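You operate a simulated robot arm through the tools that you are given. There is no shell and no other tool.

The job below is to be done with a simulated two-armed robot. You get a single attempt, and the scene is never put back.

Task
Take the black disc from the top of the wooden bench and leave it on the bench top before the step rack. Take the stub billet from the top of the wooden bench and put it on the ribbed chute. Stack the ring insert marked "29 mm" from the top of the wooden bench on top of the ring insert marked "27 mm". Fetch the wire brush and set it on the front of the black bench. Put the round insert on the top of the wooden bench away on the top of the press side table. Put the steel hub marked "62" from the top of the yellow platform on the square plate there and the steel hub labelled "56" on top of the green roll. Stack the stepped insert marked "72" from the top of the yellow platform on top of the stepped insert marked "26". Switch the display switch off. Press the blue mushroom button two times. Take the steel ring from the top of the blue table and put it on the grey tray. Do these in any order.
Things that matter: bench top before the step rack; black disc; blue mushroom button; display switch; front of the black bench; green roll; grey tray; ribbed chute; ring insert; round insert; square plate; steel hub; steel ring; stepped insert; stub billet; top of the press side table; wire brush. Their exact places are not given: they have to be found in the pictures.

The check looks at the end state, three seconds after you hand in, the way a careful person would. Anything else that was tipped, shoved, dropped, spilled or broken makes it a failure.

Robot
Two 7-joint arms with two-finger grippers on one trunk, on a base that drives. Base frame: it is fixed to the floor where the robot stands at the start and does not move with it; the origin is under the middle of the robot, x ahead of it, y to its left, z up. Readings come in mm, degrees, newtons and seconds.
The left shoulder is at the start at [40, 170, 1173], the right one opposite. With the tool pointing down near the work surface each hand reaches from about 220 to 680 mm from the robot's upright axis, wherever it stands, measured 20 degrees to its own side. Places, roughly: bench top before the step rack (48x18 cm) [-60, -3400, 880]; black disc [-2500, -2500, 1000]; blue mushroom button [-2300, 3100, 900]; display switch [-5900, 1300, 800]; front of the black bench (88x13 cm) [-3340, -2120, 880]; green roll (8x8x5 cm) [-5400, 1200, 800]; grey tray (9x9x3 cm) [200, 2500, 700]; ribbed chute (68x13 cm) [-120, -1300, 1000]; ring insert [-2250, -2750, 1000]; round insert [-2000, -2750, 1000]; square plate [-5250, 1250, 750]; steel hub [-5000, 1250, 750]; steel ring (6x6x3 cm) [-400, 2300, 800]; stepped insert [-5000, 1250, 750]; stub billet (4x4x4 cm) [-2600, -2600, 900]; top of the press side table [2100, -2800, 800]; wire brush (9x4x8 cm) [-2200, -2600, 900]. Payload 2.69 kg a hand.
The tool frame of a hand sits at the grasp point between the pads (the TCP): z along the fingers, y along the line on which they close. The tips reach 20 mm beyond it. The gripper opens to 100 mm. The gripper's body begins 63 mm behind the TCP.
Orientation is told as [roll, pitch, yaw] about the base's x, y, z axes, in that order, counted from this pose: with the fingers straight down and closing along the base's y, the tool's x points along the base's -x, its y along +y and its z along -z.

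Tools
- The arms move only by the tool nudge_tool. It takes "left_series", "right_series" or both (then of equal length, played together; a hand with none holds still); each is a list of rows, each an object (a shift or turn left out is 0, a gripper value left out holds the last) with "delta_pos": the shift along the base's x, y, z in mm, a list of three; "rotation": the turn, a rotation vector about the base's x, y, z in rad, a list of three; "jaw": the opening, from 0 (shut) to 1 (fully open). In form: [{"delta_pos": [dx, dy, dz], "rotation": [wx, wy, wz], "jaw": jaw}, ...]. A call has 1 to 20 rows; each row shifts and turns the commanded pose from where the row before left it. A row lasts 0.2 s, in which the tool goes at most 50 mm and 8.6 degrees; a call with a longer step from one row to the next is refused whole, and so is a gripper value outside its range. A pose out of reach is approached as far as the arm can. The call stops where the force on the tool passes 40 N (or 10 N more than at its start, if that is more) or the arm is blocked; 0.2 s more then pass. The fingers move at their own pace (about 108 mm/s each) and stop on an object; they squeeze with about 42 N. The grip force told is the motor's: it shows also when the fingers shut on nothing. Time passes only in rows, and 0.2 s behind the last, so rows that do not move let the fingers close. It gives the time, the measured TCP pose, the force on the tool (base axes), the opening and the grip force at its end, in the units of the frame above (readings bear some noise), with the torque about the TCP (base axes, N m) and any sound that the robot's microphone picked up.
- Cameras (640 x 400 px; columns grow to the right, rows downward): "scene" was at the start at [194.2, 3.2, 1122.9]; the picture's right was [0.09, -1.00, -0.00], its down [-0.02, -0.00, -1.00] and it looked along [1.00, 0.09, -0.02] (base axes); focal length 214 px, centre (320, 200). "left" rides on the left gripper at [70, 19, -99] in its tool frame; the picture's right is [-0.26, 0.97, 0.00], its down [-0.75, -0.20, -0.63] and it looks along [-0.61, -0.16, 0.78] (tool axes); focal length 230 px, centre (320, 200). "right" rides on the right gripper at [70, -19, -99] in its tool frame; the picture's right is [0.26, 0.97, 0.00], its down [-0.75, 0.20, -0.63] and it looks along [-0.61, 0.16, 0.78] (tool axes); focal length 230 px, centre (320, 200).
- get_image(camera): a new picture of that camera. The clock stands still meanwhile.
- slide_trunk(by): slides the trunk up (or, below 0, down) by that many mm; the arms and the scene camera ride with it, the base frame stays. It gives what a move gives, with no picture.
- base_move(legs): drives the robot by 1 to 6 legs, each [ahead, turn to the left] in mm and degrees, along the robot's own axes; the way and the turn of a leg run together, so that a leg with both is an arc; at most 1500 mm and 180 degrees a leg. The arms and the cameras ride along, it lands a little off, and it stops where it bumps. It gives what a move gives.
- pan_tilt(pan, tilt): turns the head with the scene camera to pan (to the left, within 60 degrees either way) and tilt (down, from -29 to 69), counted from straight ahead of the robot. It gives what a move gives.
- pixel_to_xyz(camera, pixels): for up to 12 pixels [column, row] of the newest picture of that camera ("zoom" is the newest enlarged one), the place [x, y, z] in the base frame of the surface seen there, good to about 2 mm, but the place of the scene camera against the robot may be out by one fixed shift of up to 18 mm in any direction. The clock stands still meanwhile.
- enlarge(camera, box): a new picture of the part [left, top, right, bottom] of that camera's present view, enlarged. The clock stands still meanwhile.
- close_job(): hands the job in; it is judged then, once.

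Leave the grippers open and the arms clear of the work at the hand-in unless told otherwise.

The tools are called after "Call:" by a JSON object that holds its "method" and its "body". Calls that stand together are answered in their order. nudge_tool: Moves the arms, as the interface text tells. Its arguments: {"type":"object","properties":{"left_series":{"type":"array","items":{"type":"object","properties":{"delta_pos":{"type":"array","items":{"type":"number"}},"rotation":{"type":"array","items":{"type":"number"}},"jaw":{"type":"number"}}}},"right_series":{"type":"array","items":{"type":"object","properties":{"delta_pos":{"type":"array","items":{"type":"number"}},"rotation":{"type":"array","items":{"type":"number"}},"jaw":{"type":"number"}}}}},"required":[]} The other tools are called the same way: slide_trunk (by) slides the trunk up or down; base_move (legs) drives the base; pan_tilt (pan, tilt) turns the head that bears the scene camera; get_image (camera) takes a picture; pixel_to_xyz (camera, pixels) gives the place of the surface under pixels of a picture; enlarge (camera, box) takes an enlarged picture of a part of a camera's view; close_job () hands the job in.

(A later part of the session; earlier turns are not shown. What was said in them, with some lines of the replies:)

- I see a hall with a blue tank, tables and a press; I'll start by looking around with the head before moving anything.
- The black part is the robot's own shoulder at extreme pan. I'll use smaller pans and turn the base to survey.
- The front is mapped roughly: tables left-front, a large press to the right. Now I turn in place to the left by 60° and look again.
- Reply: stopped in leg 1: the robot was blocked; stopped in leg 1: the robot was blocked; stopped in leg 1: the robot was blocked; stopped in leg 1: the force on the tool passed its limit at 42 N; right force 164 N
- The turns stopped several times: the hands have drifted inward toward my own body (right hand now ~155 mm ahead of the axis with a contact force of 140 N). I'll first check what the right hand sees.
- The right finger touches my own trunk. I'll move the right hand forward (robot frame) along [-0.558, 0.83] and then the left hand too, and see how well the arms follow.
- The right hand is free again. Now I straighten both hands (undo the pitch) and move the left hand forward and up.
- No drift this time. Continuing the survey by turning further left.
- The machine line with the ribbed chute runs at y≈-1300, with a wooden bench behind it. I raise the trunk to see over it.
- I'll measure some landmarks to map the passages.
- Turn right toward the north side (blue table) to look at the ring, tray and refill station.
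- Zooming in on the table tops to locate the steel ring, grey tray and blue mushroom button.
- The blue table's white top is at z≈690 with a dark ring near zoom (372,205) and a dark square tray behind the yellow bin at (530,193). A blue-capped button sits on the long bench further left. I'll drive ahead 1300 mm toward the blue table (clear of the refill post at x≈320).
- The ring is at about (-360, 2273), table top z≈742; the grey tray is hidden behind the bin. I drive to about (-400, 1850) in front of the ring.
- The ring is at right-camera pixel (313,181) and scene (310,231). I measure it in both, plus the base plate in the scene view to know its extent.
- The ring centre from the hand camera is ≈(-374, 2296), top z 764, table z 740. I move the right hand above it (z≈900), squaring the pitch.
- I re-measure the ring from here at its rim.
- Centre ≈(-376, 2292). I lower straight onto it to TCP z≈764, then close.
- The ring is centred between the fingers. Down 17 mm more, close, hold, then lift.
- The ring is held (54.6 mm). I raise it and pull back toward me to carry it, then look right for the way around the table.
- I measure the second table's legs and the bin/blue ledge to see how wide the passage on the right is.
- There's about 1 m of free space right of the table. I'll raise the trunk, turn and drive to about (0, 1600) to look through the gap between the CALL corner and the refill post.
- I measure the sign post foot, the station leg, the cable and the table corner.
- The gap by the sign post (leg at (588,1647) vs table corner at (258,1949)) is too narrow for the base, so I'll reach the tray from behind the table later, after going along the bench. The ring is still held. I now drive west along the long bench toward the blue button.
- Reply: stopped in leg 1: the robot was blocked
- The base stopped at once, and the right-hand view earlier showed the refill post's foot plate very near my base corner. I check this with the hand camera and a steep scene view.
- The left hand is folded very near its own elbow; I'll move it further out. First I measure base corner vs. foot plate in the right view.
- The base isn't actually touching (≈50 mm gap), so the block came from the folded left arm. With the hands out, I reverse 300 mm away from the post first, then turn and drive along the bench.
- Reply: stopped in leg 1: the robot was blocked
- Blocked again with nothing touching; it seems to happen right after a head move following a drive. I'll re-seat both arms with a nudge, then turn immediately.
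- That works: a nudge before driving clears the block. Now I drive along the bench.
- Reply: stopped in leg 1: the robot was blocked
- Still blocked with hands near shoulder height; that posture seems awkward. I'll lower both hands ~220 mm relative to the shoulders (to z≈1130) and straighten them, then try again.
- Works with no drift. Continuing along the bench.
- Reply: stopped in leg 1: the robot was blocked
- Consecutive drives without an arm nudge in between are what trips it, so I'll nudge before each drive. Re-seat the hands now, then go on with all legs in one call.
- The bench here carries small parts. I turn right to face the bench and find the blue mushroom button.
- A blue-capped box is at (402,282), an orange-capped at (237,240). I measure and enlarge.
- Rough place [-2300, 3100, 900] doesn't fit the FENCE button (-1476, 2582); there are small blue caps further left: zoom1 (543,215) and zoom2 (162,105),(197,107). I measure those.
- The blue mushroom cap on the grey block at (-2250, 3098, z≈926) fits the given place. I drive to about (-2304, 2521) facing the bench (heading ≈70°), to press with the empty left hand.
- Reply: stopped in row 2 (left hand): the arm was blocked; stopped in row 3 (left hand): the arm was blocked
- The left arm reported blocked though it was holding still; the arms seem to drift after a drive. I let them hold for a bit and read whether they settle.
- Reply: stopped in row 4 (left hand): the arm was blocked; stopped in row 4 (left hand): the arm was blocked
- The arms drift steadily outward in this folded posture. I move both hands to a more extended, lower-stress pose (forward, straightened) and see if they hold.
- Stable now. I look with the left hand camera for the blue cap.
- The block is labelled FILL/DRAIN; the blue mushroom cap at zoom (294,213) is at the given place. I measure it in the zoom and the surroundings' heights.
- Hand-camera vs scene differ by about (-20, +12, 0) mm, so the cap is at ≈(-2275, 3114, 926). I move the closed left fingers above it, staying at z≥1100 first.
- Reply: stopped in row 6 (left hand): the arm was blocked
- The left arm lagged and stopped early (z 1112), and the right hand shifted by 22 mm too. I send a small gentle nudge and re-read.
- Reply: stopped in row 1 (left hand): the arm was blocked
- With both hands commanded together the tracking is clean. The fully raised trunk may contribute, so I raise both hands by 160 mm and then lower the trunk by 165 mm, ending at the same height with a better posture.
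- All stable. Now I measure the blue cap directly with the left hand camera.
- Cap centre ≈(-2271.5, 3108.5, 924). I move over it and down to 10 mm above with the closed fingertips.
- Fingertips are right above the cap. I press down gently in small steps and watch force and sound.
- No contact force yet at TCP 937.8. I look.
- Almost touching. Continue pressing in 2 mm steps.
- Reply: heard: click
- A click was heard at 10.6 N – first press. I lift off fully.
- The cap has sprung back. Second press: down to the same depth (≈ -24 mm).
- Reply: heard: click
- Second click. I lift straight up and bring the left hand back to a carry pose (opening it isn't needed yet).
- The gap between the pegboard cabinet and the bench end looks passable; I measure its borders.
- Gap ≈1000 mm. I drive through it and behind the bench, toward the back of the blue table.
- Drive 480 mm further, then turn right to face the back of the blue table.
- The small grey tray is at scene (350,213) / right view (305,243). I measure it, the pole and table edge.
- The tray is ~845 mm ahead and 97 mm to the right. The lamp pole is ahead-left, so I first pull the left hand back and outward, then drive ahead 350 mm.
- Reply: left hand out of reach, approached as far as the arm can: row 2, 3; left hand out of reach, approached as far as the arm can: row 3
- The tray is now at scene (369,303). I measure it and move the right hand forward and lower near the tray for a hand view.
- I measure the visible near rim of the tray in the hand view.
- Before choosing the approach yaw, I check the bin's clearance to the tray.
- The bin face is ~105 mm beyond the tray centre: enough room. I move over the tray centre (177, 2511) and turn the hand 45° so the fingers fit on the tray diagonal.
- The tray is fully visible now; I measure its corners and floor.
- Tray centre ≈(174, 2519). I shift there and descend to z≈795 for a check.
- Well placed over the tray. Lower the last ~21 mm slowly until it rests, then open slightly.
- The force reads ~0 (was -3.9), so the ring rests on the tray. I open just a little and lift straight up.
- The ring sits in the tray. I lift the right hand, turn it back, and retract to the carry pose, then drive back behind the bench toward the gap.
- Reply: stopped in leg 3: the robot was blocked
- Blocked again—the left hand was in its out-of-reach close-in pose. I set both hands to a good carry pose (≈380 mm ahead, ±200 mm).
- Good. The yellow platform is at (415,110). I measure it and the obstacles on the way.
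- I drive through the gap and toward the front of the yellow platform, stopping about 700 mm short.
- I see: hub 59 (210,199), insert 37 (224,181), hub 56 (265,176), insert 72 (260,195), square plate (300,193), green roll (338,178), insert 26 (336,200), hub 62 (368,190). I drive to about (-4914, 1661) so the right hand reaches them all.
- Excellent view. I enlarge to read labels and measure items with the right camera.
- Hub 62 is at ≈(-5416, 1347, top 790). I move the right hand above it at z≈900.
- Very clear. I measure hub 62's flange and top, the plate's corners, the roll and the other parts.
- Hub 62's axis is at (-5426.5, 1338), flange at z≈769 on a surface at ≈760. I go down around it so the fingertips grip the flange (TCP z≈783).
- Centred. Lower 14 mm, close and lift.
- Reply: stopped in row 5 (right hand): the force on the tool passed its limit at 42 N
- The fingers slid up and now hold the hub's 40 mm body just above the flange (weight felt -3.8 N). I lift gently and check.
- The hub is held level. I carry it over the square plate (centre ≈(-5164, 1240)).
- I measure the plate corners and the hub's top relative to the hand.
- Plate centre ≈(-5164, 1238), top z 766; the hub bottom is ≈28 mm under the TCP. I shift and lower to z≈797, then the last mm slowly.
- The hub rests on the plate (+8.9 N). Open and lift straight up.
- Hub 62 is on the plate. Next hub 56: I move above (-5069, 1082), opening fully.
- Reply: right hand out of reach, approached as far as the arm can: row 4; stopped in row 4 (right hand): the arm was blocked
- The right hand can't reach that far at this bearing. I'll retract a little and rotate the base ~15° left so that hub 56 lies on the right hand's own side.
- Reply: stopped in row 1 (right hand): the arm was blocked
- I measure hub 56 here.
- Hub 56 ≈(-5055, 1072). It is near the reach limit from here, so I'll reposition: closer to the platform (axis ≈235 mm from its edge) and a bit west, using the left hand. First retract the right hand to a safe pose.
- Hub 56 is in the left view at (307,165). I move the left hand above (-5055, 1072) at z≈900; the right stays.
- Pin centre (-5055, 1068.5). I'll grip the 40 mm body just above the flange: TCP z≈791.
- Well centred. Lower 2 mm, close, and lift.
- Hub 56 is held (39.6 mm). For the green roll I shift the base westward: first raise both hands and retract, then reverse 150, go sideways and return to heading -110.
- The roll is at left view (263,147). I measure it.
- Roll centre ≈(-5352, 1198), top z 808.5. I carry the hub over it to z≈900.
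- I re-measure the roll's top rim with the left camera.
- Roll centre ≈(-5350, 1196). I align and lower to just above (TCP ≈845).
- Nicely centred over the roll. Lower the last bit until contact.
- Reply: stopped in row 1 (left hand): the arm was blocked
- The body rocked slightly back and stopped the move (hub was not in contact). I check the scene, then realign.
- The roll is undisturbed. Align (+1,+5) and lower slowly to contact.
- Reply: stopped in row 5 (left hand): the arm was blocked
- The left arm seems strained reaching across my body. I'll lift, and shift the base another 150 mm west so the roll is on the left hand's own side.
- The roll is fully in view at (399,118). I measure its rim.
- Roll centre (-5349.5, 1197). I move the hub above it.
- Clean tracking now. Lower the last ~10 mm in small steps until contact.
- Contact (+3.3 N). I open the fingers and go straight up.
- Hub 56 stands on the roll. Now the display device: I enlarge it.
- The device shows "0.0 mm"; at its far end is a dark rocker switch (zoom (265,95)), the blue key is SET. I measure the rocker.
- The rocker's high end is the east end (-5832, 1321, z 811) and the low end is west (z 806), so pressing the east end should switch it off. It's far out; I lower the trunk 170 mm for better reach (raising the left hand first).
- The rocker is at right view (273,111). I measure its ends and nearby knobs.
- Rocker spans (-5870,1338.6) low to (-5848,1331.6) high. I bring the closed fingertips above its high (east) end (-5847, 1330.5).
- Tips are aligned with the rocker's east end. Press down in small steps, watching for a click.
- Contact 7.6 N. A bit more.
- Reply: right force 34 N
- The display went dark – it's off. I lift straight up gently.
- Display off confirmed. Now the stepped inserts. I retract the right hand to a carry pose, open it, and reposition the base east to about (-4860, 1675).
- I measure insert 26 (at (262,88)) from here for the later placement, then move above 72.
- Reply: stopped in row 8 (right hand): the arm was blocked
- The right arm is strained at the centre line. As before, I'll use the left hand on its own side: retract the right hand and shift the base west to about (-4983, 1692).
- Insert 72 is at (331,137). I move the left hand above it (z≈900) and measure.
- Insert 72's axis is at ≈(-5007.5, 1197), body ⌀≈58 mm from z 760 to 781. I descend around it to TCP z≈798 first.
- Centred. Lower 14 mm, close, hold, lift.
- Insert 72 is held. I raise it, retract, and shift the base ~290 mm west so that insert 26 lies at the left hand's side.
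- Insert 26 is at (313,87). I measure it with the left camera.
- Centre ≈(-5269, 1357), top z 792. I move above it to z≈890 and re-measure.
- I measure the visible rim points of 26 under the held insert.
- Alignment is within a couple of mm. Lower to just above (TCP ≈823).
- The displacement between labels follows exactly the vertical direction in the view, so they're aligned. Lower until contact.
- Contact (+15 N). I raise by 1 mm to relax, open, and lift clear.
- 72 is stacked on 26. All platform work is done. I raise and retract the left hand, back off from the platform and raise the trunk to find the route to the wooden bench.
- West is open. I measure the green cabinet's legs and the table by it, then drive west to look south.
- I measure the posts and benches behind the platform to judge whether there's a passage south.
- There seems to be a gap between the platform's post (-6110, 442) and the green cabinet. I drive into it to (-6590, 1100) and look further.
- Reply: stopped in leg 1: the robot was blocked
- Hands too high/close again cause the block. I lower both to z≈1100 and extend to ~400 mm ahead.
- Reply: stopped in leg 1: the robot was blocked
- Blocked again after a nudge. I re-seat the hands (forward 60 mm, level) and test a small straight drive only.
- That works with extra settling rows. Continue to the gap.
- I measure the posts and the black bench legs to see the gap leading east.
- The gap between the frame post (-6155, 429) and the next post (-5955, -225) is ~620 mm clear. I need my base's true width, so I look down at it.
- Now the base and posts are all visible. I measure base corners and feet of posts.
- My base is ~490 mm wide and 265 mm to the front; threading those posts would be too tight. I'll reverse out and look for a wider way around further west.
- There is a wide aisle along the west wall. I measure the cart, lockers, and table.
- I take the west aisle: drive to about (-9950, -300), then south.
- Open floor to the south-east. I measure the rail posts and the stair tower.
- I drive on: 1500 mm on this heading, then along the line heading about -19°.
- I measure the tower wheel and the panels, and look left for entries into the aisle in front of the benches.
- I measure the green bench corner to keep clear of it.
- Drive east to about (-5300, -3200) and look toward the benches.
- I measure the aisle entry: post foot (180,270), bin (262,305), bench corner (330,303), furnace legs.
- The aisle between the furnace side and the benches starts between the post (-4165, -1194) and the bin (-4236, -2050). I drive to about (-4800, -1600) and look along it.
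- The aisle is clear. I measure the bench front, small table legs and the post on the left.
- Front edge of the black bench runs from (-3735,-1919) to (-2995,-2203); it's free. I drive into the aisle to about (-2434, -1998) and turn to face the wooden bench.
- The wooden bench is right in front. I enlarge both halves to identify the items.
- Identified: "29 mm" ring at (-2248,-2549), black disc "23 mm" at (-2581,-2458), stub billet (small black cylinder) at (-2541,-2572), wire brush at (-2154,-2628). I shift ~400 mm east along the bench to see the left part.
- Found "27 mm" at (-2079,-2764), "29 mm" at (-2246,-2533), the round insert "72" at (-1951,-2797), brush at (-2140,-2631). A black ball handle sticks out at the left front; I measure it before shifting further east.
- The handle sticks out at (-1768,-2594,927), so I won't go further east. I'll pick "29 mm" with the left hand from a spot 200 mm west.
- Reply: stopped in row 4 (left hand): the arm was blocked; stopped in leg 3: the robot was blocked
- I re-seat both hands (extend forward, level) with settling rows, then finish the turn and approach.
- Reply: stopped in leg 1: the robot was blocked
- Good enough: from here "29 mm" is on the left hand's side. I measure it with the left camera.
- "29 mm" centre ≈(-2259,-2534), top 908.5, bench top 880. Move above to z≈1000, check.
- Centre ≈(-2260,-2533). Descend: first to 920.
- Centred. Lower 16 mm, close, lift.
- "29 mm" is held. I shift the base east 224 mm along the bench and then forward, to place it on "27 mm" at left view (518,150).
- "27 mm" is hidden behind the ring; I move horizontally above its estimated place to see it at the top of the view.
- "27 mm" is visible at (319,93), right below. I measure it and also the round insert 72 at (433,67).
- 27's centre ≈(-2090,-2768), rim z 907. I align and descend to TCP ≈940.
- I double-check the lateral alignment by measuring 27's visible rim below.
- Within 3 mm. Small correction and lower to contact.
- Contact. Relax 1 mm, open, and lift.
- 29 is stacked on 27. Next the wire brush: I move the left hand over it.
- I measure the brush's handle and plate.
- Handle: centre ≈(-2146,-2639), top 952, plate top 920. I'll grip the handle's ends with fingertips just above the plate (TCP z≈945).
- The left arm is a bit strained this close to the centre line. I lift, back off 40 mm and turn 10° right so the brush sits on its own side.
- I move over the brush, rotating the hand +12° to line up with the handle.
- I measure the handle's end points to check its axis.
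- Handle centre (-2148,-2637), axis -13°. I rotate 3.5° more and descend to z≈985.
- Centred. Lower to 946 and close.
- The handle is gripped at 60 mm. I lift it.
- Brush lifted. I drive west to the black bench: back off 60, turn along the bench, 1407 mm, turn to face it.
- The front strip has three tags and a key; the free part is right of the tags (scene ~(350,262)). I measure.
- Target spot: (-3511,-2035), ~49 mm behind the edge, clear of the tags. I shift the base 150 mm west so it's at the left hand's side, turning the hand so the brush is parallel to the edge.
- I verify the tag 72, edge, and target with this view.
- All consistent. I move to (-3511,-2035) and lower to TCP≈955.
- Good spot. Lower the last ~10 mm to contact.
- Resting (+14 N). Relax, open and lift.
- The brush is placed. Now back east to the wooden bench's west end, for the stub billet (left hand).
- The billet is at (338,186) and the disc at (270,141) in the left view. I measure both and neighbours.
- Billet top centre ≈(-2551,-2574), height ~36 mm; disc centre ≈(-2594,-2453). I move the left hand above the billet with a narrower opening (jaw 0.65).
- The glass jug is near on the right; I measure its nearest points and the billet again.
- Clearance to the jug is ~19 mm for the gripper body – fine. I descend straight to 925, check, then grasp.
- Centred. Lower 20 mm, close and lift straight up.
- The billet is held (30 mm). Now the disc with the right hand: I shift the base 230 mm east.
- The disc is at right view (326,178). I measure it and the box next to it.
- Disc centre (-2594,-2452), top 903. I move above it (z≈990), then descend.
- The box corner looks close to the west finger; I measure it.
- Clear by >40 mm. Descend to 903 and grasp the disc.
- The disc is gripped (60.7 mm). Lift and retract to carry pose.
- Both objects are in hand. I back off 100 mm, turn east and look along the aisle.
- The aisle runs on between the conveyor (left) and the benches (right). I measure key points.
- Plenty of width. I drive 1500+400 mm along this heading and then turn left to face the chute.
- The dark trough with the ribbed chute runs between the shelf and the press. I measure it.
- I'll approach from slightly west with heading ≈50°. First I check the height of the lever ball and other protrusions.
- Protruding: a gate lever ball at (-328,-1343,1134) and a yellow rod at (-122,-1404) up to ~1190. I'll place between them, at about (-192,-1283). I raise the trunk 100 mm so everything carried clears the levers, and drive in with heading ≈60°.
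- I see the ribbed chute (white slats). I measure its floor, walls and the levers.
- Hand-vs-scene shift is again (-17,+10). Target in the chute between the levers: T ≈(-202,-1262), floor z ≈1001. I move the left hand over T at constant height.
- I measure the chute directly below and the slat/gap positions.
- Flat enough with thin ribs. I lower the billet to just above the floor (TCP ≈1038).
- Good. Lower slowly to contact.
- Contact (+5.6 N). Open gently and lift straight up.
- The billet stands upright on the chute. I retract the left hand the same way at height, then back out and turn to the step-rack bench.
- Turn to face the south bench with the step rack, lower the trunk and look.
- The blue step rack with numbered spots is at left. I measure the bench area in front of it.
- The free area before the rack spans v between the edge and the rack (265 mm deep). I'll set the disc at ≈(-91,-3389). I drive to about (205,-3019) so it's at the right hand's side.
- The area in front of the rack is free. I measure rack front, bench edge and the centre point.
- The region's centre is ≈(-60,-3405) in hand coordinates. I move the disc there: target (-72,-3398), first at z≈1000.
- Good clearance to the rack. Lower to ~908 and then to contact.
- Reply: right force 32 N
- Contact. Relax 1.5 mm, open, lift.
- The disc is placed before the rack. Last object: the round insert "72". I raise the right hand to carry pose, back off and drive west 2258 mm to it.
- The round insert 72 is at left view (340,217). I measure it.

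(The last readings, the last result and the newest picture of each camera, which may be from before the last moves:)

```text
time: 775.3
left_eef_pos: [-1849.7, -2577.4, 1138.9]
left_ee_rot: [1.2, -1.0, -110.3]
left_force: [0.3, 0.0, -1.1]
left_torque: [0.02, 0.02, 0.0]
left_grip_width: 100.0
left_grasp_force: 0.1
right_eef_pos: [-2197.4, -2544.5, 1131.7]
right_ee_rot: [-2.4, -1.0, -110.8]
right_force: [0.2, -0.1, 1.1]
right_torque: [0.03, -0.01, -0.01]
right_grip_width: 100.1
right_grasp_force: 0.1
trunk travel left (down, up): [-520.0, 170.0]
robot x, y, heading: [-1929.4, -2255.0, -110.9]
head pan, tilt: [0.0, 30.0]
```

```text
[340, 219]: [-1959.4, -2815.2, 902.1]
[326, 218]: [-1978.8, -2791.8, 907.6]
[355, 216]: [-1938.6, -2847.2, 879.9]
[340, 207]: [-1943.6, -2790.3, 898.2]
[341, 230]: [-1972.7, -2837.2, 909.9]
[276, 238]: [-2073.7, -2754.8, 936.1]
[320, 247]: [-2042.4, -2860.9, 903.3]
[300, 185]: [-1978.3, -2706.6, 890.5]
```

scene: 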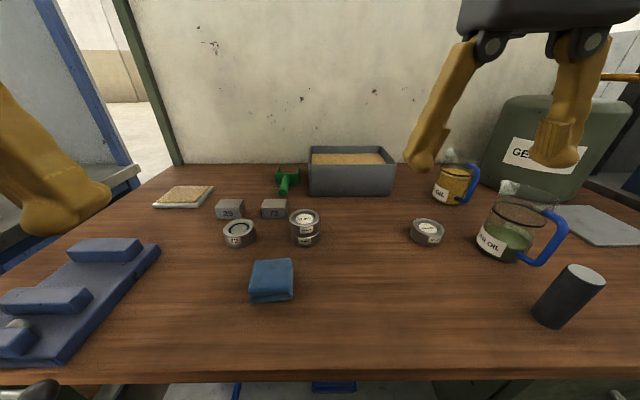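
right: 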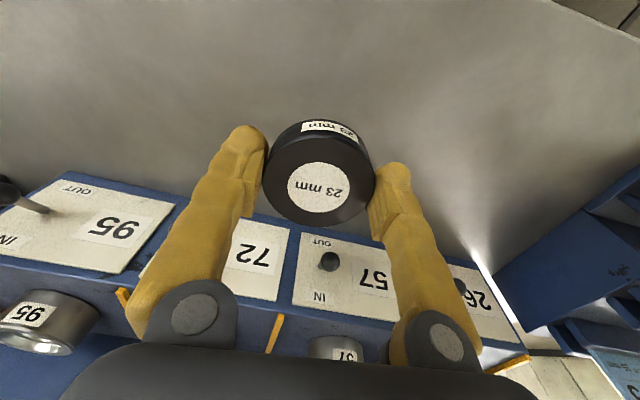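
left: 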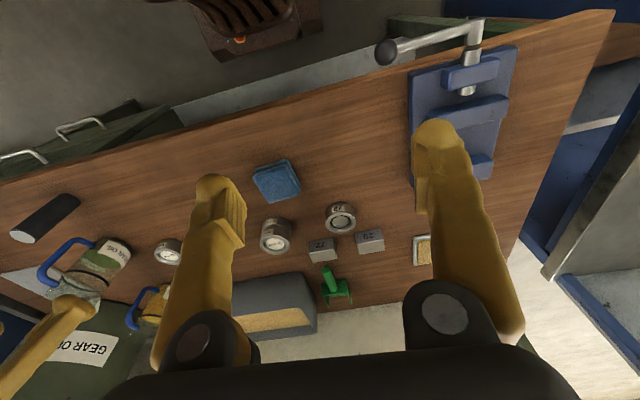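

Insert centre ≈(-1960,-2816). Move above it to z≈1005.

Call:
{"method": "nudge_tool", "body": {"left_series": [{"delta_pos": [-15.7, -34, -10], "rotation": [0.016, -0.006, 0]}, {"delta_pos": [-15.7, -34, -18]}, {"delta_pos": [-15.7, -34, -20]}, {"delta_pos": [-15.7, -34, -20]}, {"delta_pos": [-15.7, -34, -20]}, {"delta_pos": [-15.7, -34, -22]}, {"delta_pos": [-15.8, -35, -22]}, {}], "right_series": [{}, {}, {}, {}, {}, {}, {}, {}]}}

Call:
{"method": "get_image", "body": {"camera": "left"}}

```text
time: 777.1
left_eef_pos: [-1960.8, -2817.7, 1006.8]
left_ee_rot: [1.3, 0.0, -110.4]
left_force: [0.3, 0.6, -0.3]
left_torque: [-0.01, -0.06, -0.02]
left_grip_width: 99.9
left_grasp_force: 0.0
right_eef_pos: [-2195.9, -2542.5, 1131.7]
right_ee_rot: [-2.4, -1.1, -110.9]
right_force: [0.4, 0.4, 0.4]
right_torque: [0.02, 0.01, 0.03]
right_grip_width: 100.0
right_grasp_force: 0.1
trunk travel left (down, up): [-520.0, 170.0]
robot x, y, heading: [-1930.5, -2255.2, -111.0]
head pan, tilt: [0.0, 30.0]
```

```text
taken
```

left: 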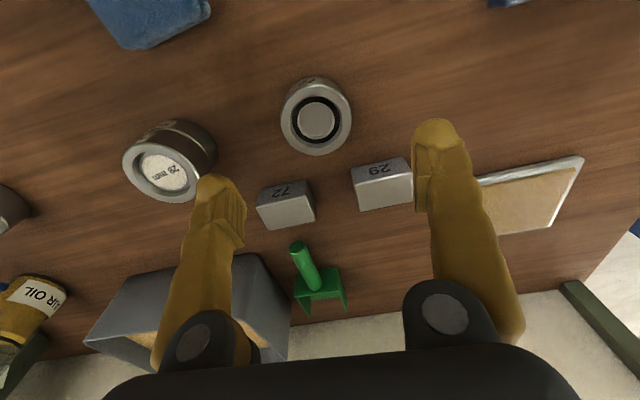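

I measure rim and the neighbouring blocks (29 and 72) and stack relative to the fingers.

Call:
{"method": "pixel_to_xyz", "body": {"camera": "left", "pixels": [[285, 122], [348, 115], [318, 150], [315, 92], [354, 172], [408, 160], [262, 190], [310, 182], [212, 165], [180, 190]]}}

```text
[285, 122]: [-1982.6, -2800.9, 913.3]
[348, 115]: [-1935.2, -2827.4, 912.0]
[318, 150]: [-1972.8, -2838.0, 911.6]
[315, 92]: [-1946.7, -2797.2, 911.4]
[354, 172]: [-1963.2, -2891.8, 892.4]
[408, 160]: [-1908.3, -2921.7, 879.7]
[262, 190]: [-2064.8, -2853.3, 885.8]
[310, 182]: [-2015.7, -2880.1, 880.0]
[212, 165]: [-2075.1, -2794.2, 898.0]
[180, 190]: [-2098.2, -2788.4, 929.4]
```

Clear all around. Descend and grasp at TCP≈905.

Call:
{"method": "nudge_tool", "body": {"left_series": [{"delta_pos": [1, 1.5, -28]}, {"delta_pos": [0, 0, -30]}, {"delta_pos": [0, 0, -26]}, {"delta_pos": [0, 0, -10]}, {"delta_pos": [0, 0, -8]}, {}], "right_series": [{}, {}, {}, {}, {}, {}]}}

Call:
{"method": "get_image", "body": {"camera": "left"}}

```text
time: 778.5
left_eef_pos: [-1961.6, -2816.3, 906.0]
left_ee_rot: [1.2, 0.0, -110.3]
left_force: [-0.3, 0.1, -0.8]
left_torque: [0.01, 0.03, 0.0]
left_grip_width: 100.2
left_grasp_force: 0.0
right_eef_pos: [-2199.4, -2543.6, 1131.9]
right_ee_rot: [-2.4, -1.2, -110.9]
right_force: [-0.7, -0.5, -1.3]
right_torque: [-0.02, 0.02, -0.02]
right_grip_width: 100.2
right_grasp_force: 0.1
trunk travel left (down, up): [-520.0, 170.0]
robot x, y, heading: [-1927.0, -2255.5, -111.1]
head pan, tilt: [0.0, 30.0]
```

```text
taken
```

left: 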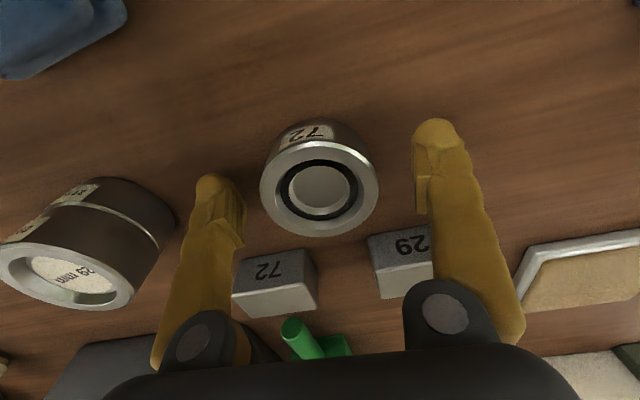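

Centred; close and lift.

Call:
{"method": "nudge_tool", "body": {"left_series": [{"jaw": 0.65}, {"jaw": 0.5}, {"jaw": 0.4}, {"jaw": 0.0}, {"jaw": 0.0}], "right_series": [{}, {}, {}, {}, {}]}}

Call:
{"method": "nudge_tool", "body": {"left_series": [{"delta_pos": [0, 0, 5]}, {"delta_pos": [0, 0, 25]}, {"delta_pos": [0, 0, 40]}, {"delta_pos": [0, 0, 40]}, {"delta_pos": [0, 0, 40]}, {"delta_pos": [5, 20, 40]}, {"delta_pos": [10, 35, 20]}, {"delta_pos": [12, 38, 0]}, {"delta_pos": [12, 38, 0]}, {}, {}, {}], "right_series": [{}, {}, {}, {}, {}, {}, {}, {}, {}, {}, {}, {}]}}

Call:
{"method": "get_image", "body": {"camera": "left"}}

```text
time: 779.7
left_eef_pos: [-1960.5, -2816.8, 906.3]
left_ee_rot: [1.1, -0.1, -110.4]
left_force: [-2.3, 0.2, -0.4]
left_torque: [0.05, 0.19, 0.0]
left_grip_width: 60.9
left_grasp_force: 41.6
right_eef_pos: [-2198.7, -2542.2, 1131.5]
right_ee_rot: [-2.2, -1.0, -110.9]
right_force: [0.3, 0.0, 0.2]
right_torque: [0.01, -0.02, 0.0]
right_grip_width: 99.8
right_grasp_force: 0.1
trunk travel left (down, up): [-520.0, 170.0]
robot x, y, heading: [-1926.4, -2255.2, -110.9]
head pan, tilt: [0.0, 30.0]
```

```text
time: 782.3
left_eef_pos: [-1920.5, -2683.4, 1114.0]
left_ee_rot: [1.1, 0.0, -110.2]
left_force: [0.0, 0.7, -6.2]
left_torque: [0.01, -0.03, 0.01]
left_grip_width: 60.8
left_grasp_force: 42.0
right_eef_pos: [-2198.1, -2543.5, 1132.8]
right_ee_rot: [-2.3, -1.0, -110.9]
right_force: [1.0, 0.1, 0.4]
right_torque: [0.06, 0.0, -0.01]
right_grip_width: 100.0
right_grasp_force: 0.0
trunk travel left (down, up): [-520.0, 170.0]
robot x, y, heading: [-1930.7, -2258.3, -111.2]
head pan, tilt: [0.0, 30.0]
```

```text
taken
```

left: 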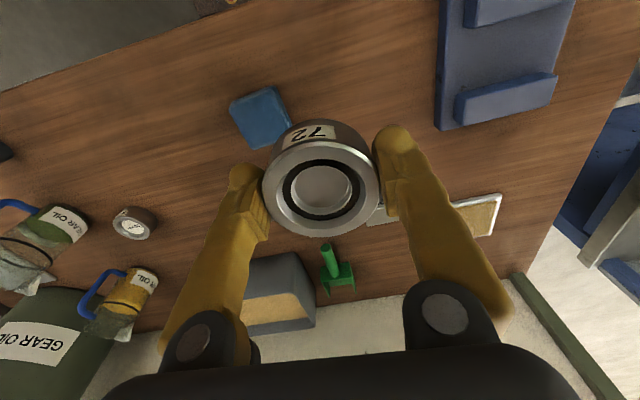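

The round insert is held. I back off and drive east along the aisle, then look for the press side table.

Call:
{"method": "nudge_tool", "body": {"left_series": [{"delta_pos": [0, 8, 3]}, {"delta_pos": [0, 8, 3]}, {}, {}, {}], "right_series": [{"delta_pos": [0, -6, -3], "rotation": [0.014, -0.005, 0]}, {"delta_pos": [0, -6, -3]}, {}, {}, {}]}}

Call:
{"method": "base_move", "body": {"legs": [[-190, 0], [0, 90.8], [1500, 0], [800, 0]]}}

Call:
{"method": "pan_tilt", "body": {"pan": 0, "tilt": 18}}

Call:
{"method": "get_image", "body": {"camera": "scene"}}

```text
time: 783.5
left_eef_pos: [-1920.1, -2667.4, 1120.8]
left_ee_rot: [1.2, -0.1, -110.4]
left_force: [-0.2, 0.2, -6.1]
left_torque: [0.0, -0.01, 0.0]
left_grip_width: 60.7
left_grasp_force: 42.1
right_eef_pos: [-2197.6, -2556.3, 1125.5]
right_ee_rot: [-2.3, -0.1, -110.9]
right_force: [-0.4, 0.7, 0.0]
right_torque: [0.01, 0.0, -0.04]
right_grip_width: 99.8
right_grasp_force: 0.0
trunk travel left (down, up): [-520.0, 170.0]
robot x, y, heading: [-1927.0, -2256.3, -111.0]
head pan, tilt: [0.0, 30.0]
```

```text
time: 800.0
left_eef_pos: [715.8, -2863.1, 1121.1]
left_ee_rot: [1.2, 0.0, -19.9]
left_force: [0.1, 0.0, -6.5]
left_torque: [0.04, 0.05, 0.0]
left_grip_width: 60.7
left_grasp_force: 42.3
right_eef_pos: [604.5, -3141.5, 1125.5]
right_ee_rot: [-2.1, -0.2, -20.4]
right_force: [0.5, 0.2, 0.6]
right_torque: [0.01, 0.04, -0.02]
right_grip_width: 99.9
right_grasp_force: 0.1
trunk travel left (down, up): [-520.0, 170.0]
robot x, y, heading: [301.4, -2880.9, -20.6]
head pan, tilt: [0.0, 30.0]
```

```text
time: 800.7
left_eef_pos: [695.1, -2855.5, 1126.0]
left_ee_rot: [1.2, -1.0, -19.9]
left_force: [-0.8, -0.1, -5.7]
left_torque: [0.0, -0.04, 0.0]
left_grip_width: 60.5
left_grasp_force: 41.5
right_eef_pos: [585.2, -3135.4, 1131.8]
right_ee_rot: [-2.3, -1.2, -20.4]
right_force: [-1.2, 0.4, -0.9]
right_torque: [-0.04, -0.03, -0.01]
right_grip_width: 100.0
right_grasp_force: 0.1
trunk travel left (down, up): [-520.0, 170.0]
robot x, y, heading: [301.8, -2873.0, -20.8]
head pan, tilt: [0.0, 18.0]
```

```text
taken
```

scene: 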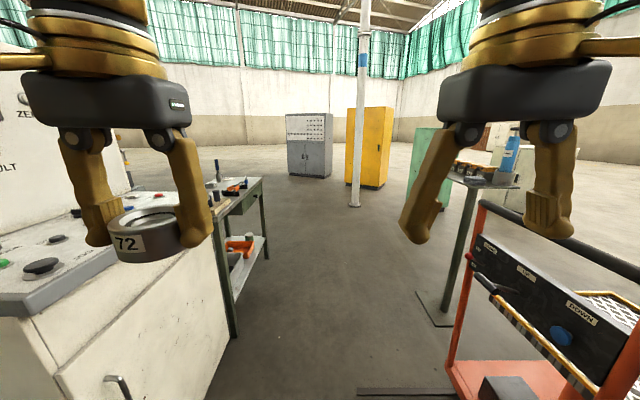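

A green-legged table is beyond the desk on the left, and a small stand is on the right. I measure both.

Call:
{"method": "pixel_to_xyz", "body": {"camera": "scene", "pixels": [[250, 185], [262, 180], [225, 212], [160, 195], [236, 330], [265, 262], [490, 180], [450, 182], [515, 186], [445, 312], [215, 345], [130, 265]]}}

Call:
{"method": "enlarge", "body": {"camera": "scene", "box": [100, 130, 300, 270]}}

Call:
{"method": "enlarge", "body": {"camera": "scene", "box": [400, 110, 540, 210]}}

```text
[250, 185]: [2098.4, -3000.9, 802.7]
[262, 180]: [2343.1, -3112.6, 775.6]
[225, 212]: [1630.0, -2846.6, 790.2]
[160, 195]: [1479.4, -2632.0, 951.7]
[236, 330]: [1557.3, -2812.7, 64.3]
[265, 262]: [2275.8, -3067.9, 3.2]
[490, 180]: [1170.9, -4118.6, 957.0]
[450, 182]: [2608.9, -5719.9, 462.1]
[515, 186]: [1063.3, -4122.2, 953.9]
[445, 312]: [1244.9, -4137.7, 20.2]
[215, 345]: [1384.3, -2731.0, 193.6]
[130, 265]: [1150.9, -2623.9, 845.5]
```

```text
2.86 times, centred on (200, 200) of scene
```

zoom: 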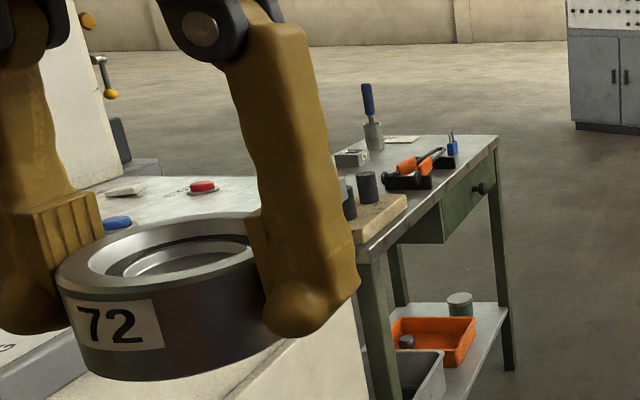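

```text
4.00 times, centred on (470, 160) of scene
```

zoom: 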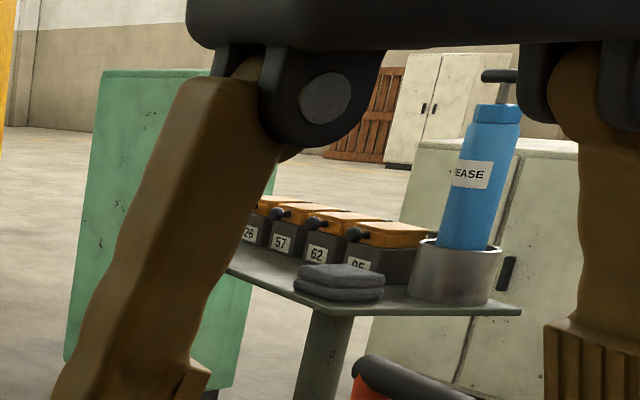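

The press side table is the green-legged one (top z≈790). I check the red cart and the floor strip on my right before driving on.

Call:
{"method": "pixel_to_xyz", "body": {"camera": "scene", "pixels": [[450, 368], [482, 205], [365, 391], [440, 391], [478, 270], [460, 330], [430, 300], [520, 260], [495, 290], [300, 330]]}}

```text
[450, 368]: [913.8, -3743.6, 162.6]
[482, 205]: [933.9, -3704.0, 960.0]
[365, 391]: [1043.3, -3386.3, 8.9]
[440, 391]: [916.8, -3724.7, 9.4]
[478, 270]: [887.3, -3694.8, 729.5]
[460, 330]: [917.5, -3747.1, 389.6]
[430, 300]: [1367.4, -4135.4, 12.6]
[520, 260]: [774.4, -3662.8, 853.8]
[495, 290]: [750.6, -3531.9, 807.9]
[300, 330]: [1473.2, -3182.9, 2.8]
```

I drive with a slight left shift to stay clear of the cart's fork on the floor, then turn to face the table.

Call:
{"method": "nudge_tool", "body": {"left_series": [{"delta_pos": [0, 0, -3], "rotation": [0.006, 0.014, 0]}, {"delta_pos": [0, 0, -3]}, {}, {}, {}], "right_series": [{"delta_pos": [0, 0, -3], "rotation": [0.006, 0.014, 0]}, {"delta_pos": [0, 0, -3]}, {}, {}, {}]}}

Call:
{"method": "base_move", "body": {"legs": [[800, 7], [870, -7], [0, 90.5]]}}

Call:
{"method": "pan_tilt", "body": {"pan": 0, "tilt": 35}}

Call:
{"method": "get_image", "body": {"camera": "scene"}}

```text
time: 801.9
left_eef_pos: [698.2, -2856.5, 1120.8]
left_ee_rot: [1.2, 0.0, -19.9]
left_force: [-1.0, 0.3, -6.5]
left_torque: [0.0, 0.05, 0.02]
left_grip_width: 60.6
left_grasp_force: 41.8
right_eef_pos: [587.2, -3137.0, 1125.2]
right_ee_rot: [-2.3, -0.2, -20.4]
right_force: [-0.3, -1.1, 0.1]
right_torque: [-0.02, 0.02, 0.02]
right_grip_width: 100.2
right_grasp_force: 0.1
trunk travel left (down, up): [-520.0, 170.0]
robot x, y, heading: [300.2, -2872.6, -20.6]
head pan, tilt: [0.0, 18.0]
```

```text
time: 814.4
left_eef_pos: [1882.6, -2969.9, 1120.8]
left_ee_rot: [1.1, 0.1, 71.3]
left_force: [0.1, 0.2, -6.2]
left_torque: [-0.04, -0.02, -0.01]
left_grip_width: 60.6
left_grasp_force: 42.0
right_eef_pos: [2165.4, -3075.4, 1125.9]
right_ee_rot: [-2.4, -0.3, 70.7]
right_force: [-0.6, -0.9, 0.3]
right_torque: [-0.02, 0.02, -0.01]
right_grip_width: 100.0
right_grasp_force: 0.1
trunk travel left (down, up): [-520.0, 170.0]
robot x, y, heading: [1915.4, -3372.1, 70.5]
head pan, tilt: [0.0, 18.0]
```

```text
time: 815.2
left_eef_pos: [1876.5, -2988.0, 1125.4]
left_ee_rot: [1.3, -1.1, 71.1]
left_force: [0.0, -0.6, -6.8]
left_torque: [-0.02, 0.03, 0.03]
left_grip_width: 60.6
left_grasp_force: 41.9
right_eef_pos: [2160.1, -3093.4, 1131.5]
right_ee_rot: [-2.3, -1.4, 70.7]
right_force: [-0.7, 1.1, -0.7]
right_torque: [0.03, -0.03, 0.03]
right_grip_width: 100.2
right_grasp_force: 0.1
trunk travel left (down, up): [-520.0, 170.0]
robot x, y, heading: [1916.7, -3368.6, 70.9]
head pan, tilt: [0.0, 35.0]
```

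```text
taken
```

scene: 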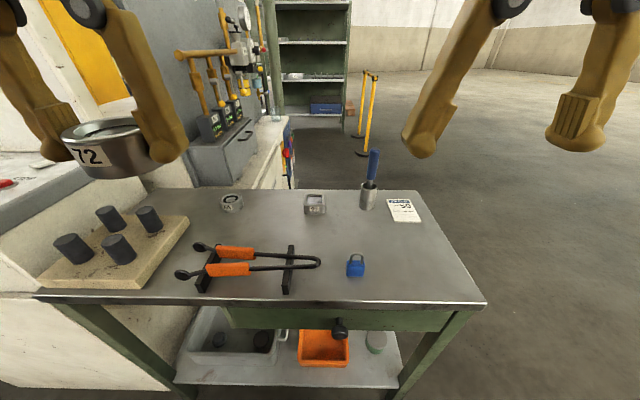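

The press side table has several items; the right-front part is free (≈(415,262)). I measure.

Call:
{"method": "pixel_to_xyz", "body": {"camera": "scene", "pixels": [[415, 262], [395, 245], [440, 285], [400, 300], [482, 300], [425, 222], [365, 205], [356, 268], [330, 230], [315, 262], [402, 215], [230, 303]]}}

```text
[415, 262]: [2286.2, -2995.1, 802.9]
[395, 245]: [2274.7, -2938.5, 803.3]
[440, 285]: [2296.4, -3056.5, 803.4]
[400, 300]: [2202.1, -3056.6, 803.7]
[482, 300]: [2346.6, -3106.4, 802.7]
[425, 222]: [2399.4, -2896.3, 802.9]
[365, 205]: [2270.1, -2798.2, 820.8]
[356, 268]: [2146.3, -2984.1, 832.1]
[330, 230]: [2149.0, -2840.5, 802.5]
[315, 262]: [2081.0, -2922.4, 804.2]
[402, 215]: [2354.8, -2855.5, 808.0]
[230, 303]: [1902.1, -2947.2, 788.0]
```

I'll set it at ≈(2255,-2960) (hand coordinates). I shift the base 325 mm east so it's at the left hand's side.

Call:
{"method": "nudge_tool", "body": {"left_series": [{"delta_pos": [0, 3, -3], "rotation": [-0.016, 0.006, 0]}, {"delta_pos": [0, 3, -3]}, {}, {}, {}], "right_series": [{"delta_pos": [0, 5, -3], "rotation": [-0.02, 0.007, 0]}, {"delta_pos": [0, 5, -3]}, {}, {}, {}]}}

Call:
{"method": "base_move", "body": {"legs": [[0, -91], [325, 0], [0, 90], [30, 0]]}}

Call:
{"method": "nudge_tool", "body": {"right_series": [{"delta_pos": [0, 0, 1]}, {"delta_pos": [0, 0, 1]}, {}, {}], "left_series": [{"delta_pos": [0, 0, 1]}, {"delta_pos": [0, 0, 1]}, {}, {}]}}

Call:
{"method": "get_image", "body": {"camera": "left"}}

Call:
{"method": "get_image", "body": {"camera": "scene"}}

```text
time: 816.4
left_eef_pos: [1876.9, -2980.2, 1119.2]
left_ee_rot: [1.4, 0.0, 71.2]
left_force: [0.7, -0.4, -6.1]
left_torque: [-0.04, 0.04, 0.0]
left_grip_width: 60.8
left_grasp_force: 42.1
right_eef_pos: [2159.0, -3081.2, 1124.7]
right_ee_rot: [-2.4, 0.1, 70.7]
right_force: [0.9, -0.1, 0.7]
right_torque: [-0.04, 0.01, 0.0]
right_grip_width: 99.9
right_grasp_force: 0.0
trunk travel left (down, up): [-520.0, 170.0]
robot x, y, heading: [1914.4, -3371.5, 70.7]
head pan, tilt: [0.0, 35.0]
```

```text
time: 826.9
left_eef_pos: [2196.2, -3070.2, 1121.7]
left_ee_rot: [1.2, -0.2, 70.2]
left_force: [-2.2, -0.6, -6.7]
left_torque: [0.03, -0.03, -0.01]
left_grip_width: 60.9
left_grasp_force: 41.8
right_eef_pos: [2477.0, -3176.6, 1125.4]
right_ee_rot: [-2.4, -0.2, 69.7]
right_force: [-0.1, -0.5, 0.4]
right_torque: [0.01, -0.04, 0.01]
right_grip_width: 99.8
right_grasp_force: 0.1
trunk travel left (down, up): [-520.0, 170.0]
robot x, y, heading: [2240.2, -3461.2, 69.6]
head pan, tilt: [0.0, 35.0]
```

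```text
time: 827.9
left_eef_pos: [2193.0, -3078.9, 1126.7]
left_ee_rot: [1.3, -0.7, 70.2]
left_force: [-0.8, 0.6, -6.2]
left_torque: [-0.06, 0.01, 0.03]
left_grip_width: 60.7
left_grasp_force: 42.3
right_eef_pos: [2477.2, -3187.2, 1131.8]
right_ee_rot: [-2.4, -0.6, 69.6]
right_force: [0.2, -0.7, 0.5]
right_torque: [0.05, -0.01, 0.03]
right_grip_width: 99.9
right_grasp_force: 0.0
trunk travel left (down, up): [-520.0, 170.0]
robot x, y, heading: [2239.4, -3462.2, 69.3]
head pan, tilt: [0.0, 35.0]
```

```text
taken
```

left: 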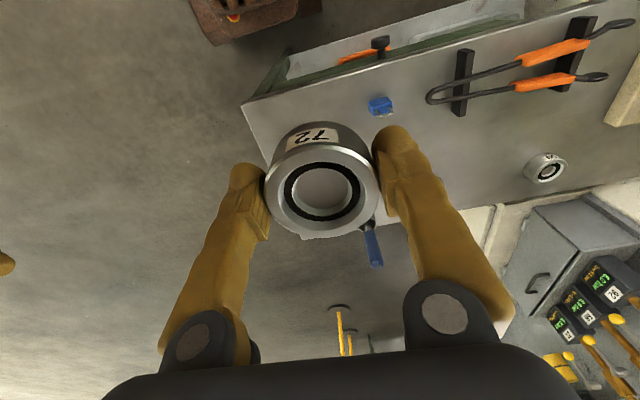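

```text
taken
```

scene: 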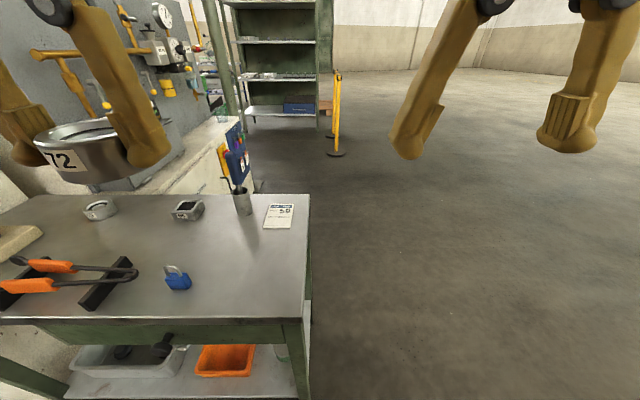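

I measure the table corner, padlock and the surface in the left view.

Call:
{"method": "pixel_to_xyz", "body": {"camera": "left", "pixels": [[380, 106], [244, 106], [300, 108], [330, 105], [268, 160], [340, 80], [370, 140], [300, 95]]}}

```text
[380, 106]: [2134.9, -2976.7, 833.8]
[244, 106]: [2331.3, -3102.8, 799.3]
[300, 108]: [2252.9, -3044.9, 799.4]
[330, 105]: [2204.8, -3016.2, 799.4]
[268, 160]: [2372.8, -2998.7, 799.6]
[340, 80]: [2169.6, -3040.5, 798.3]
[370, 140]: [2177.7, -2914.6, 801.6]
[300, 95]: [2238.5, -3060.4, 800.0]
```

Surface z≈799.5; T=(2255,-2960) is free. I move over it and down to z≈930.

Call:
{"method": "nudge_tool", "body": {"left_series": [{"delta_pos": [10.3, 19.8, -25], "rotation": [-0.012, 0.004, 0]}, {"delta_pos": [10.3, 19.8, -34]}, {"delta_pos": [10.3, 19.8, -34]}, {"delta_pos": [10.3, 19.8, -34]}, {"delta_pos": [10.3, 19.8, -34]}, {"delta_pos": [10.5, 20, -34]}, {}], "right_series": [{}, {}, {}, {}, {}, {}, {}]}}

Call:
{"method": "get_image", "body": {"camera": "left"}}

Call:
{"method": "get_image", "body": {"camera": "scene"}}

```text
time: 829.5
left_eef_pos: [2256.1, -2962.4, 931.0]
left_ee_rot: [1.3, 0.0, 70.1]
left_force: [0.8, 0.2, -5.3]
left_torque: [-0.06, -0.01, 0.02]
left_grip_width: 60.8
left_grasp_force: 42.4
right_eef_pos: [2474.3, -3187.4, 1131.9]
right_ee_rot: [-2.3, -0.9, 69.7]
right_force: [0.0, -0.6, -0.3]
right_torque: [0.04, 0.03, 0.04]
right_grip_width: 100.0
right_grasp_force: 0.1
trunk travel left (down, up): [-520.0, 170.0]
robot x, y, heading: [2236.7, -3459.7, 69.2]
head pan, tilt: [0.0, 35.0]
```

```text
taken
```

left: 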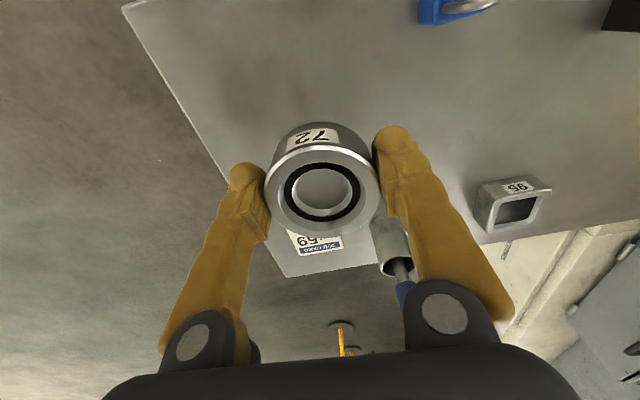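

```text
taken
```

scene: 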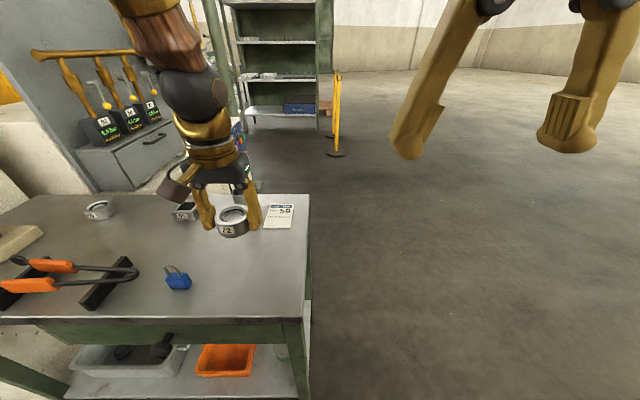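

Clear. Lower to ~833, then to contact.

Call:
{"method": "nudge_tool", "body": {"left_series": [{"delta_pos": [0, 0, -30]}, {"delta_pos": [0, 0, -35]}, {"delta_pos": [0, 0, -25]}, {"delta_pos": [0, 0, -8]}, {}], "right_series": [{}, {}, {}, {}, {}]}}

Call:
{"method": "nudge_tool", "body": {"left_series": [{"delta_pos": [0, 0, -2]}, {"delta_pos": [0, 0, -2]}, {"delta_pos": [0, 0, -1]}, {"delta_pos": [0, 0, -1]}, {}], "right_series": [{}, {}, {}, {}, {}]}}

```text
time: 830.7
left_eef_pos: [2256.4, -2960.1, 833.6]
left_ee_rot: [1.4, 0.0, 70.2]
left_force: [0.9, -0.1, -7.3]
left_torque: [-0.03, 0.02, -0.01]
left_grip_width: 60.7
left_grasp_force: 42.2
right_eef_pos: [2475.5, -3187.4, 1131.4]
right_ee_rot: [-2.4, -0.7, 69.5]
right_force: [0.2, -1.1, 0.6]
right_torque: [0.02, 0.0, 0.0]
right_grip_width: 99.9
right_grasp_force: 0.0
trunk travel left (down, up): [-520.0, 170.0]
robot x, y, heading: [2240.3, -3463.9, 69.3]
head pan, tilt: [0.0, 35.0]
```

```text
time: 831.9
left_eef_pos: [2255.7, -2959.7, 827.0]
left_ee_rot: [1.4, 0.0, 70.3]
left_force: [-0.1, -0.2, -4.4]
left_torque: [-0.06, -0.04, 0.01]
left_grip_width: 60.7
left_grasp_force: 42.4
right_eef_pos: [2474.6, -3187.6, 1131.7]
right_ee_rot: [-2.4, -0.8, 69.6]
right_force: [0.6, -1.0, -1.4]
right_torque: [0.01, 0.0, 0.0]
right_grip_width: 99.6
right_grasp_force: 0.0
trunk travel left (down, up): [-520.0, 170.0]
robot x, y, heading: [2238.8, -3458.6, 69.1]
head pan, tilt: [0.0, 35.0]
```

Call:
{"method": "nudge_tool", "body": {"left_series": [{"delta_pos": [0, 0, -1]}, {"delta_pos": [0, 0, -1]}, {}], "right_series": [{}, {}, {}]}}

```text
time: 832.7
left_eef_pos: [2256.6, -2960.8, 826.6]
left_ee_rot: [1.3, -0.2, 70.2]
left_force: [-2.9, 1.2, 17.6]
left_torque: [-0.32, -0.5, 0.03]
left_grip_width: 60.8
left_grasp_force: 41.8
right_eef_pos: [2476.2, -3188.3, 1132.7]
right_ee_rot: [-2.4, -0.8, 69.6]
right_force: [-0.1, 0.0, 0.5]
right_torque: [-0.02, -0.02, 0.01]
right_grip_width: 99.9
right_grasp_force: 0.0
trunk travel left (down, up): [-520.0, 170.0]
robot x, y, heading: [2234.3, -3458.8, 69.3]
head pan, tilt: [0.0, 35.0]
```

Contact. Relax, open, lift.

Call:
{"method": "nudge_tool", "body": {"left_series": [{"delta_pos": [0, 0, 1.5]}, {"jaw": 0.66}, {"jaw": 0.8}, {"jaw": 0.85}, {"delta_pos": [0, 0, 10]}, {"delta_pos": [0, 0, 30]}, {"delta_pos": [0, 0, 40]}, {"delta_pos": [0, 0, 40]}, {"delta_pos": [0, 0, 40]}, {"delta_pos": [-8, -20, 40]}, {"delta_pos": [-12, -32, 40], "jaw": 1.0}, {"delta_pos": [-12, -32, 20]}, {}], "right_series": [{}, {}, {}, {}, {}, {}, {}, {}, {}, {}, {}, {}, {}]}}

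Call:
{"method": "get_image", "body": {"camera": "scene"}}

Call:
{"method": "get_image", "body": {"camera": "left"}}

```text
refused: row 11 steps farther than a row can; nothing moved
```

```text
taken
```

scene: 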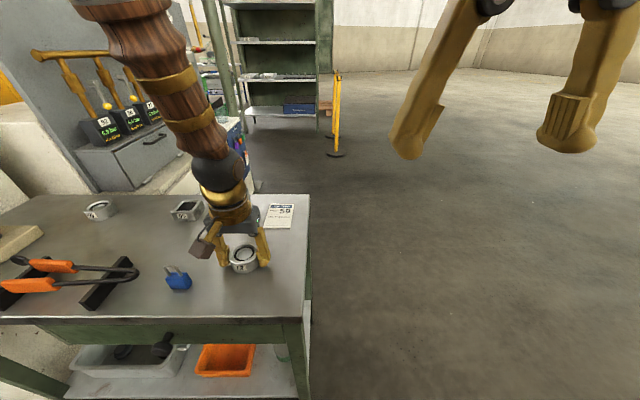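

```text
taken
```

left: 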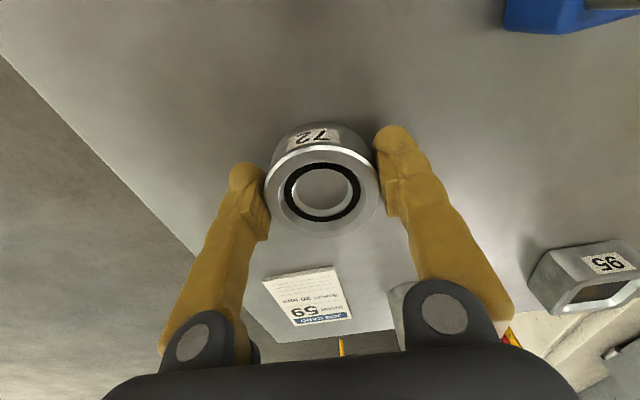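

One row was too long; I resend it with shorter steps.

Call:
{"method": "nudge_tool", "body": {"left_series": [{"delta_pos": [0, 0, 1.5]}, {"jaw": 0.66}, {"jaw": 0.8}, {"jaw": 0.85}, {"delta_pos": [0, 0, 10]}, {"delta_pos": [0, 0, 30]}, {"delta_pos": [0, 0, 40]}, {"delta_pos": [0, 0, 40]}, {"delta_pos": [0, 0, 40]}, {"delta_pos": [-8, -20, 40]}, {"delta_pos": [-12, -32, 30], "jaw": 1.0}, {"delta_pos": [-12, -32, 20]}, {}], "right_series": [{}, {}, {}, {}, {}, {}, {}, {}, {}, {}, {}, {}, {}]}}

Call:
{"method": "get_image", "body": {"camera": "scene"}}

Call:
{"method": "get_image", "body": {"camera": "left"}}

```text
time: 835.5
left_eef_pos: [2223.1, -3044.2, 1077.4]
left_ee_rot: [1.3, 0.0, 70.2]
left_force: [-0.9, -0.1, -0.2]
left_torque: [0.02, -0.04, 0.02]
left_grip_width: 100.2
left_grasp_force: 0.1
right_eef_pos: [2476.1, -3185.2, 1131.7]
right_ee_rot: [-2.4, -0.7, 69.6]
right_force: [0.4, -0.2, -0.8]
right_torque: [-0.02, 0.02, 0.0]
right_grip_width: 100.1
right_grasp_force: 0.1
trunk travel left (down, up): [-520.0, 170.0]
robot x, y, heading: [2237.8, -3457.9, 69.2]
head pan, tilt: [0.0, 35.0]
```

```text
taken
```

scene: 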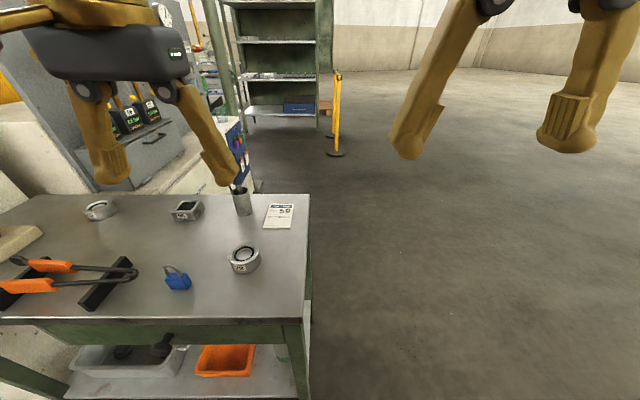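

```text
taken
```

left: 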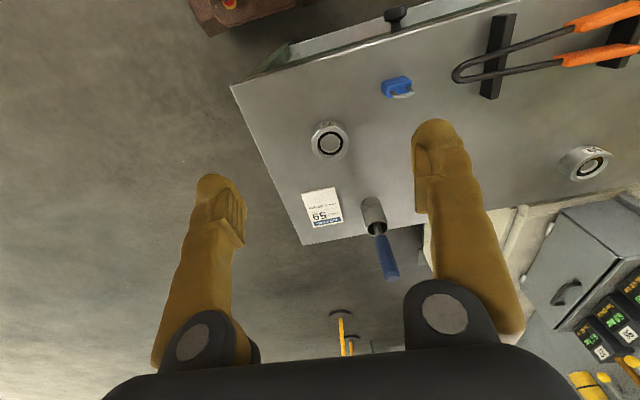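

Everything is placed. I back away 200 mm so the arms are clear with grippers open, then take a final look.

Call:
{"method": "nudge_tool", "body": {"left_series": [{"delta_pos": [0, 0, 10]}, {"delta_pos": [0, 0, 10]}, {}, {}, {}], "right_series": [{"delta_pos": [0, 0, -3]}, {}, {}, {}, {}]}}

Call:
{"method": "base_move", "body": {"legs": [[-200, 0]]}}

Call:
{"method": "get_image", "body": {"camera": "scene"}}

```text
time: 836.7
left_eef_pos: [2224.7, -3046.1, 1098.2]
left_ee_rot: [1.2, 0.0, 70.2]
left_force: [0.9, 0.4, 0.5]
left_torque: [0.01, 0.02, -0.01]
left_grip_width: 100.1
left_grasp_force: 0.0
right_eef_pos: [2475.3, -3187.9, 1128.0]
right_ee_rot: [-2.4, -0.8, 69.6]
right_force: [-0.3, 0.1, -0.3]
right_torque: [0.03, 0.01, -0.01]
right_grip_width: 99.9
right_grasp_force: 0.0
trunk travel left (down, up): [-520.0, 170.0]
robot x, y, heading: [2235.7, -3458.0, 69.5]
head pan, tilt: [0.0, 35.0]
```

```text
time: 838.3
left_eef_pos: [2151.3, -3234.2, 1097.4]
left_ee_rot: [1.3, -0.1, 70.2]
left_force: [-0.5, -0.9, 0.0]
left_torque: [0.0, -0.04, -0.03]
left_grip_width: 100.0
left_grasp_force: 0.0
right_eef_pos: [2404.4, -3375.9, 1128.1]
right_ee_rot: [-2.4, -0.8, 69.7]
right_force: [-0.6, -0.2, 0.5]
right_torque: [-0.01, -0.01, 0.02]
right_grip_width: 99.9
right_grasp_force: 0.0
trunk travel left (down, up): [-520.0, 170.0]
robot x, y, heading: [2167.0, -3646.2, 69.3]
head pan, tilt: [0.0, 35.0]
```

```text
taken
```

scene: 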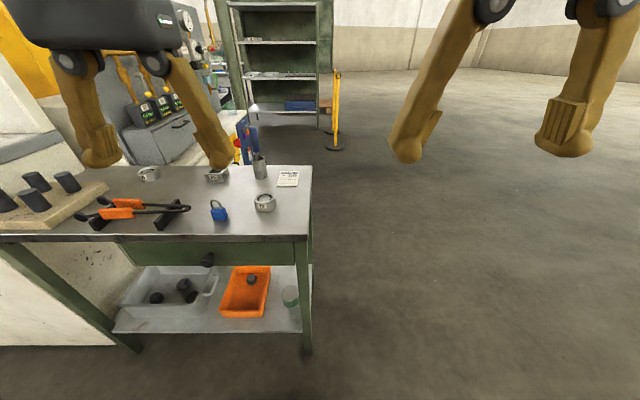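

The last picture shows the round insert resting on the press side table. Both grippers are open and the arms are clear of the work. I saw every other item in place when I left it, so I hand the job in.

Call:
{"method": "close_job", "body": {}}

```text
The job is handed in.
```

I carried out every item on the list and handed the job in. The result of the check has not come back. I saw each object in place when I let go of it, but I did not go back for a second look before handing in.

- **Black disc:** the one marked "23 mm" lies on the bench top before the step rack.
- **Stub billet:** it stands upright on the ribbed chute, between the two levers.
- **Ring inserts:** "29 mm" is stacked on "27 mm".
- **Wire brush:** it is on the front of the black bench, clear of the three tags and the key lying there.
- **Round insert:** the one marked "72" is on the top of the press side table.
- **Steel hubs:** "62" is on the square plate and "56" is on the green roll.
- **Stepped inserts:** "72" is stacked on "26".
- **Display switch:** it is off; the display went dark and stayed dark.
- **Blue mushroom button:** pressed twice, with a click heard each time.
- **Steel ring:** it is in the grey tray on the blue table.

Two choices were judgement calls:

- **Which button:** there are two blue mushroom buttons, one marked "FENCE" and one marked "FILL". I pressed the "FILL" one because it matches the place given.
- **Which insert:** I took the round part marked "72" as the round insert. A "30 mm" ring insert also lies on the wooden bench, and I left it alone.

The base and arms stopped early as "blocked" many times, mostly when my arms were folded too close in. One stop, near the refill post, left the base about 50 mm from the post's foot plate. I saw nothing shoved or tipped in any picture.

Both grippers are open and the arms are clear of the work.
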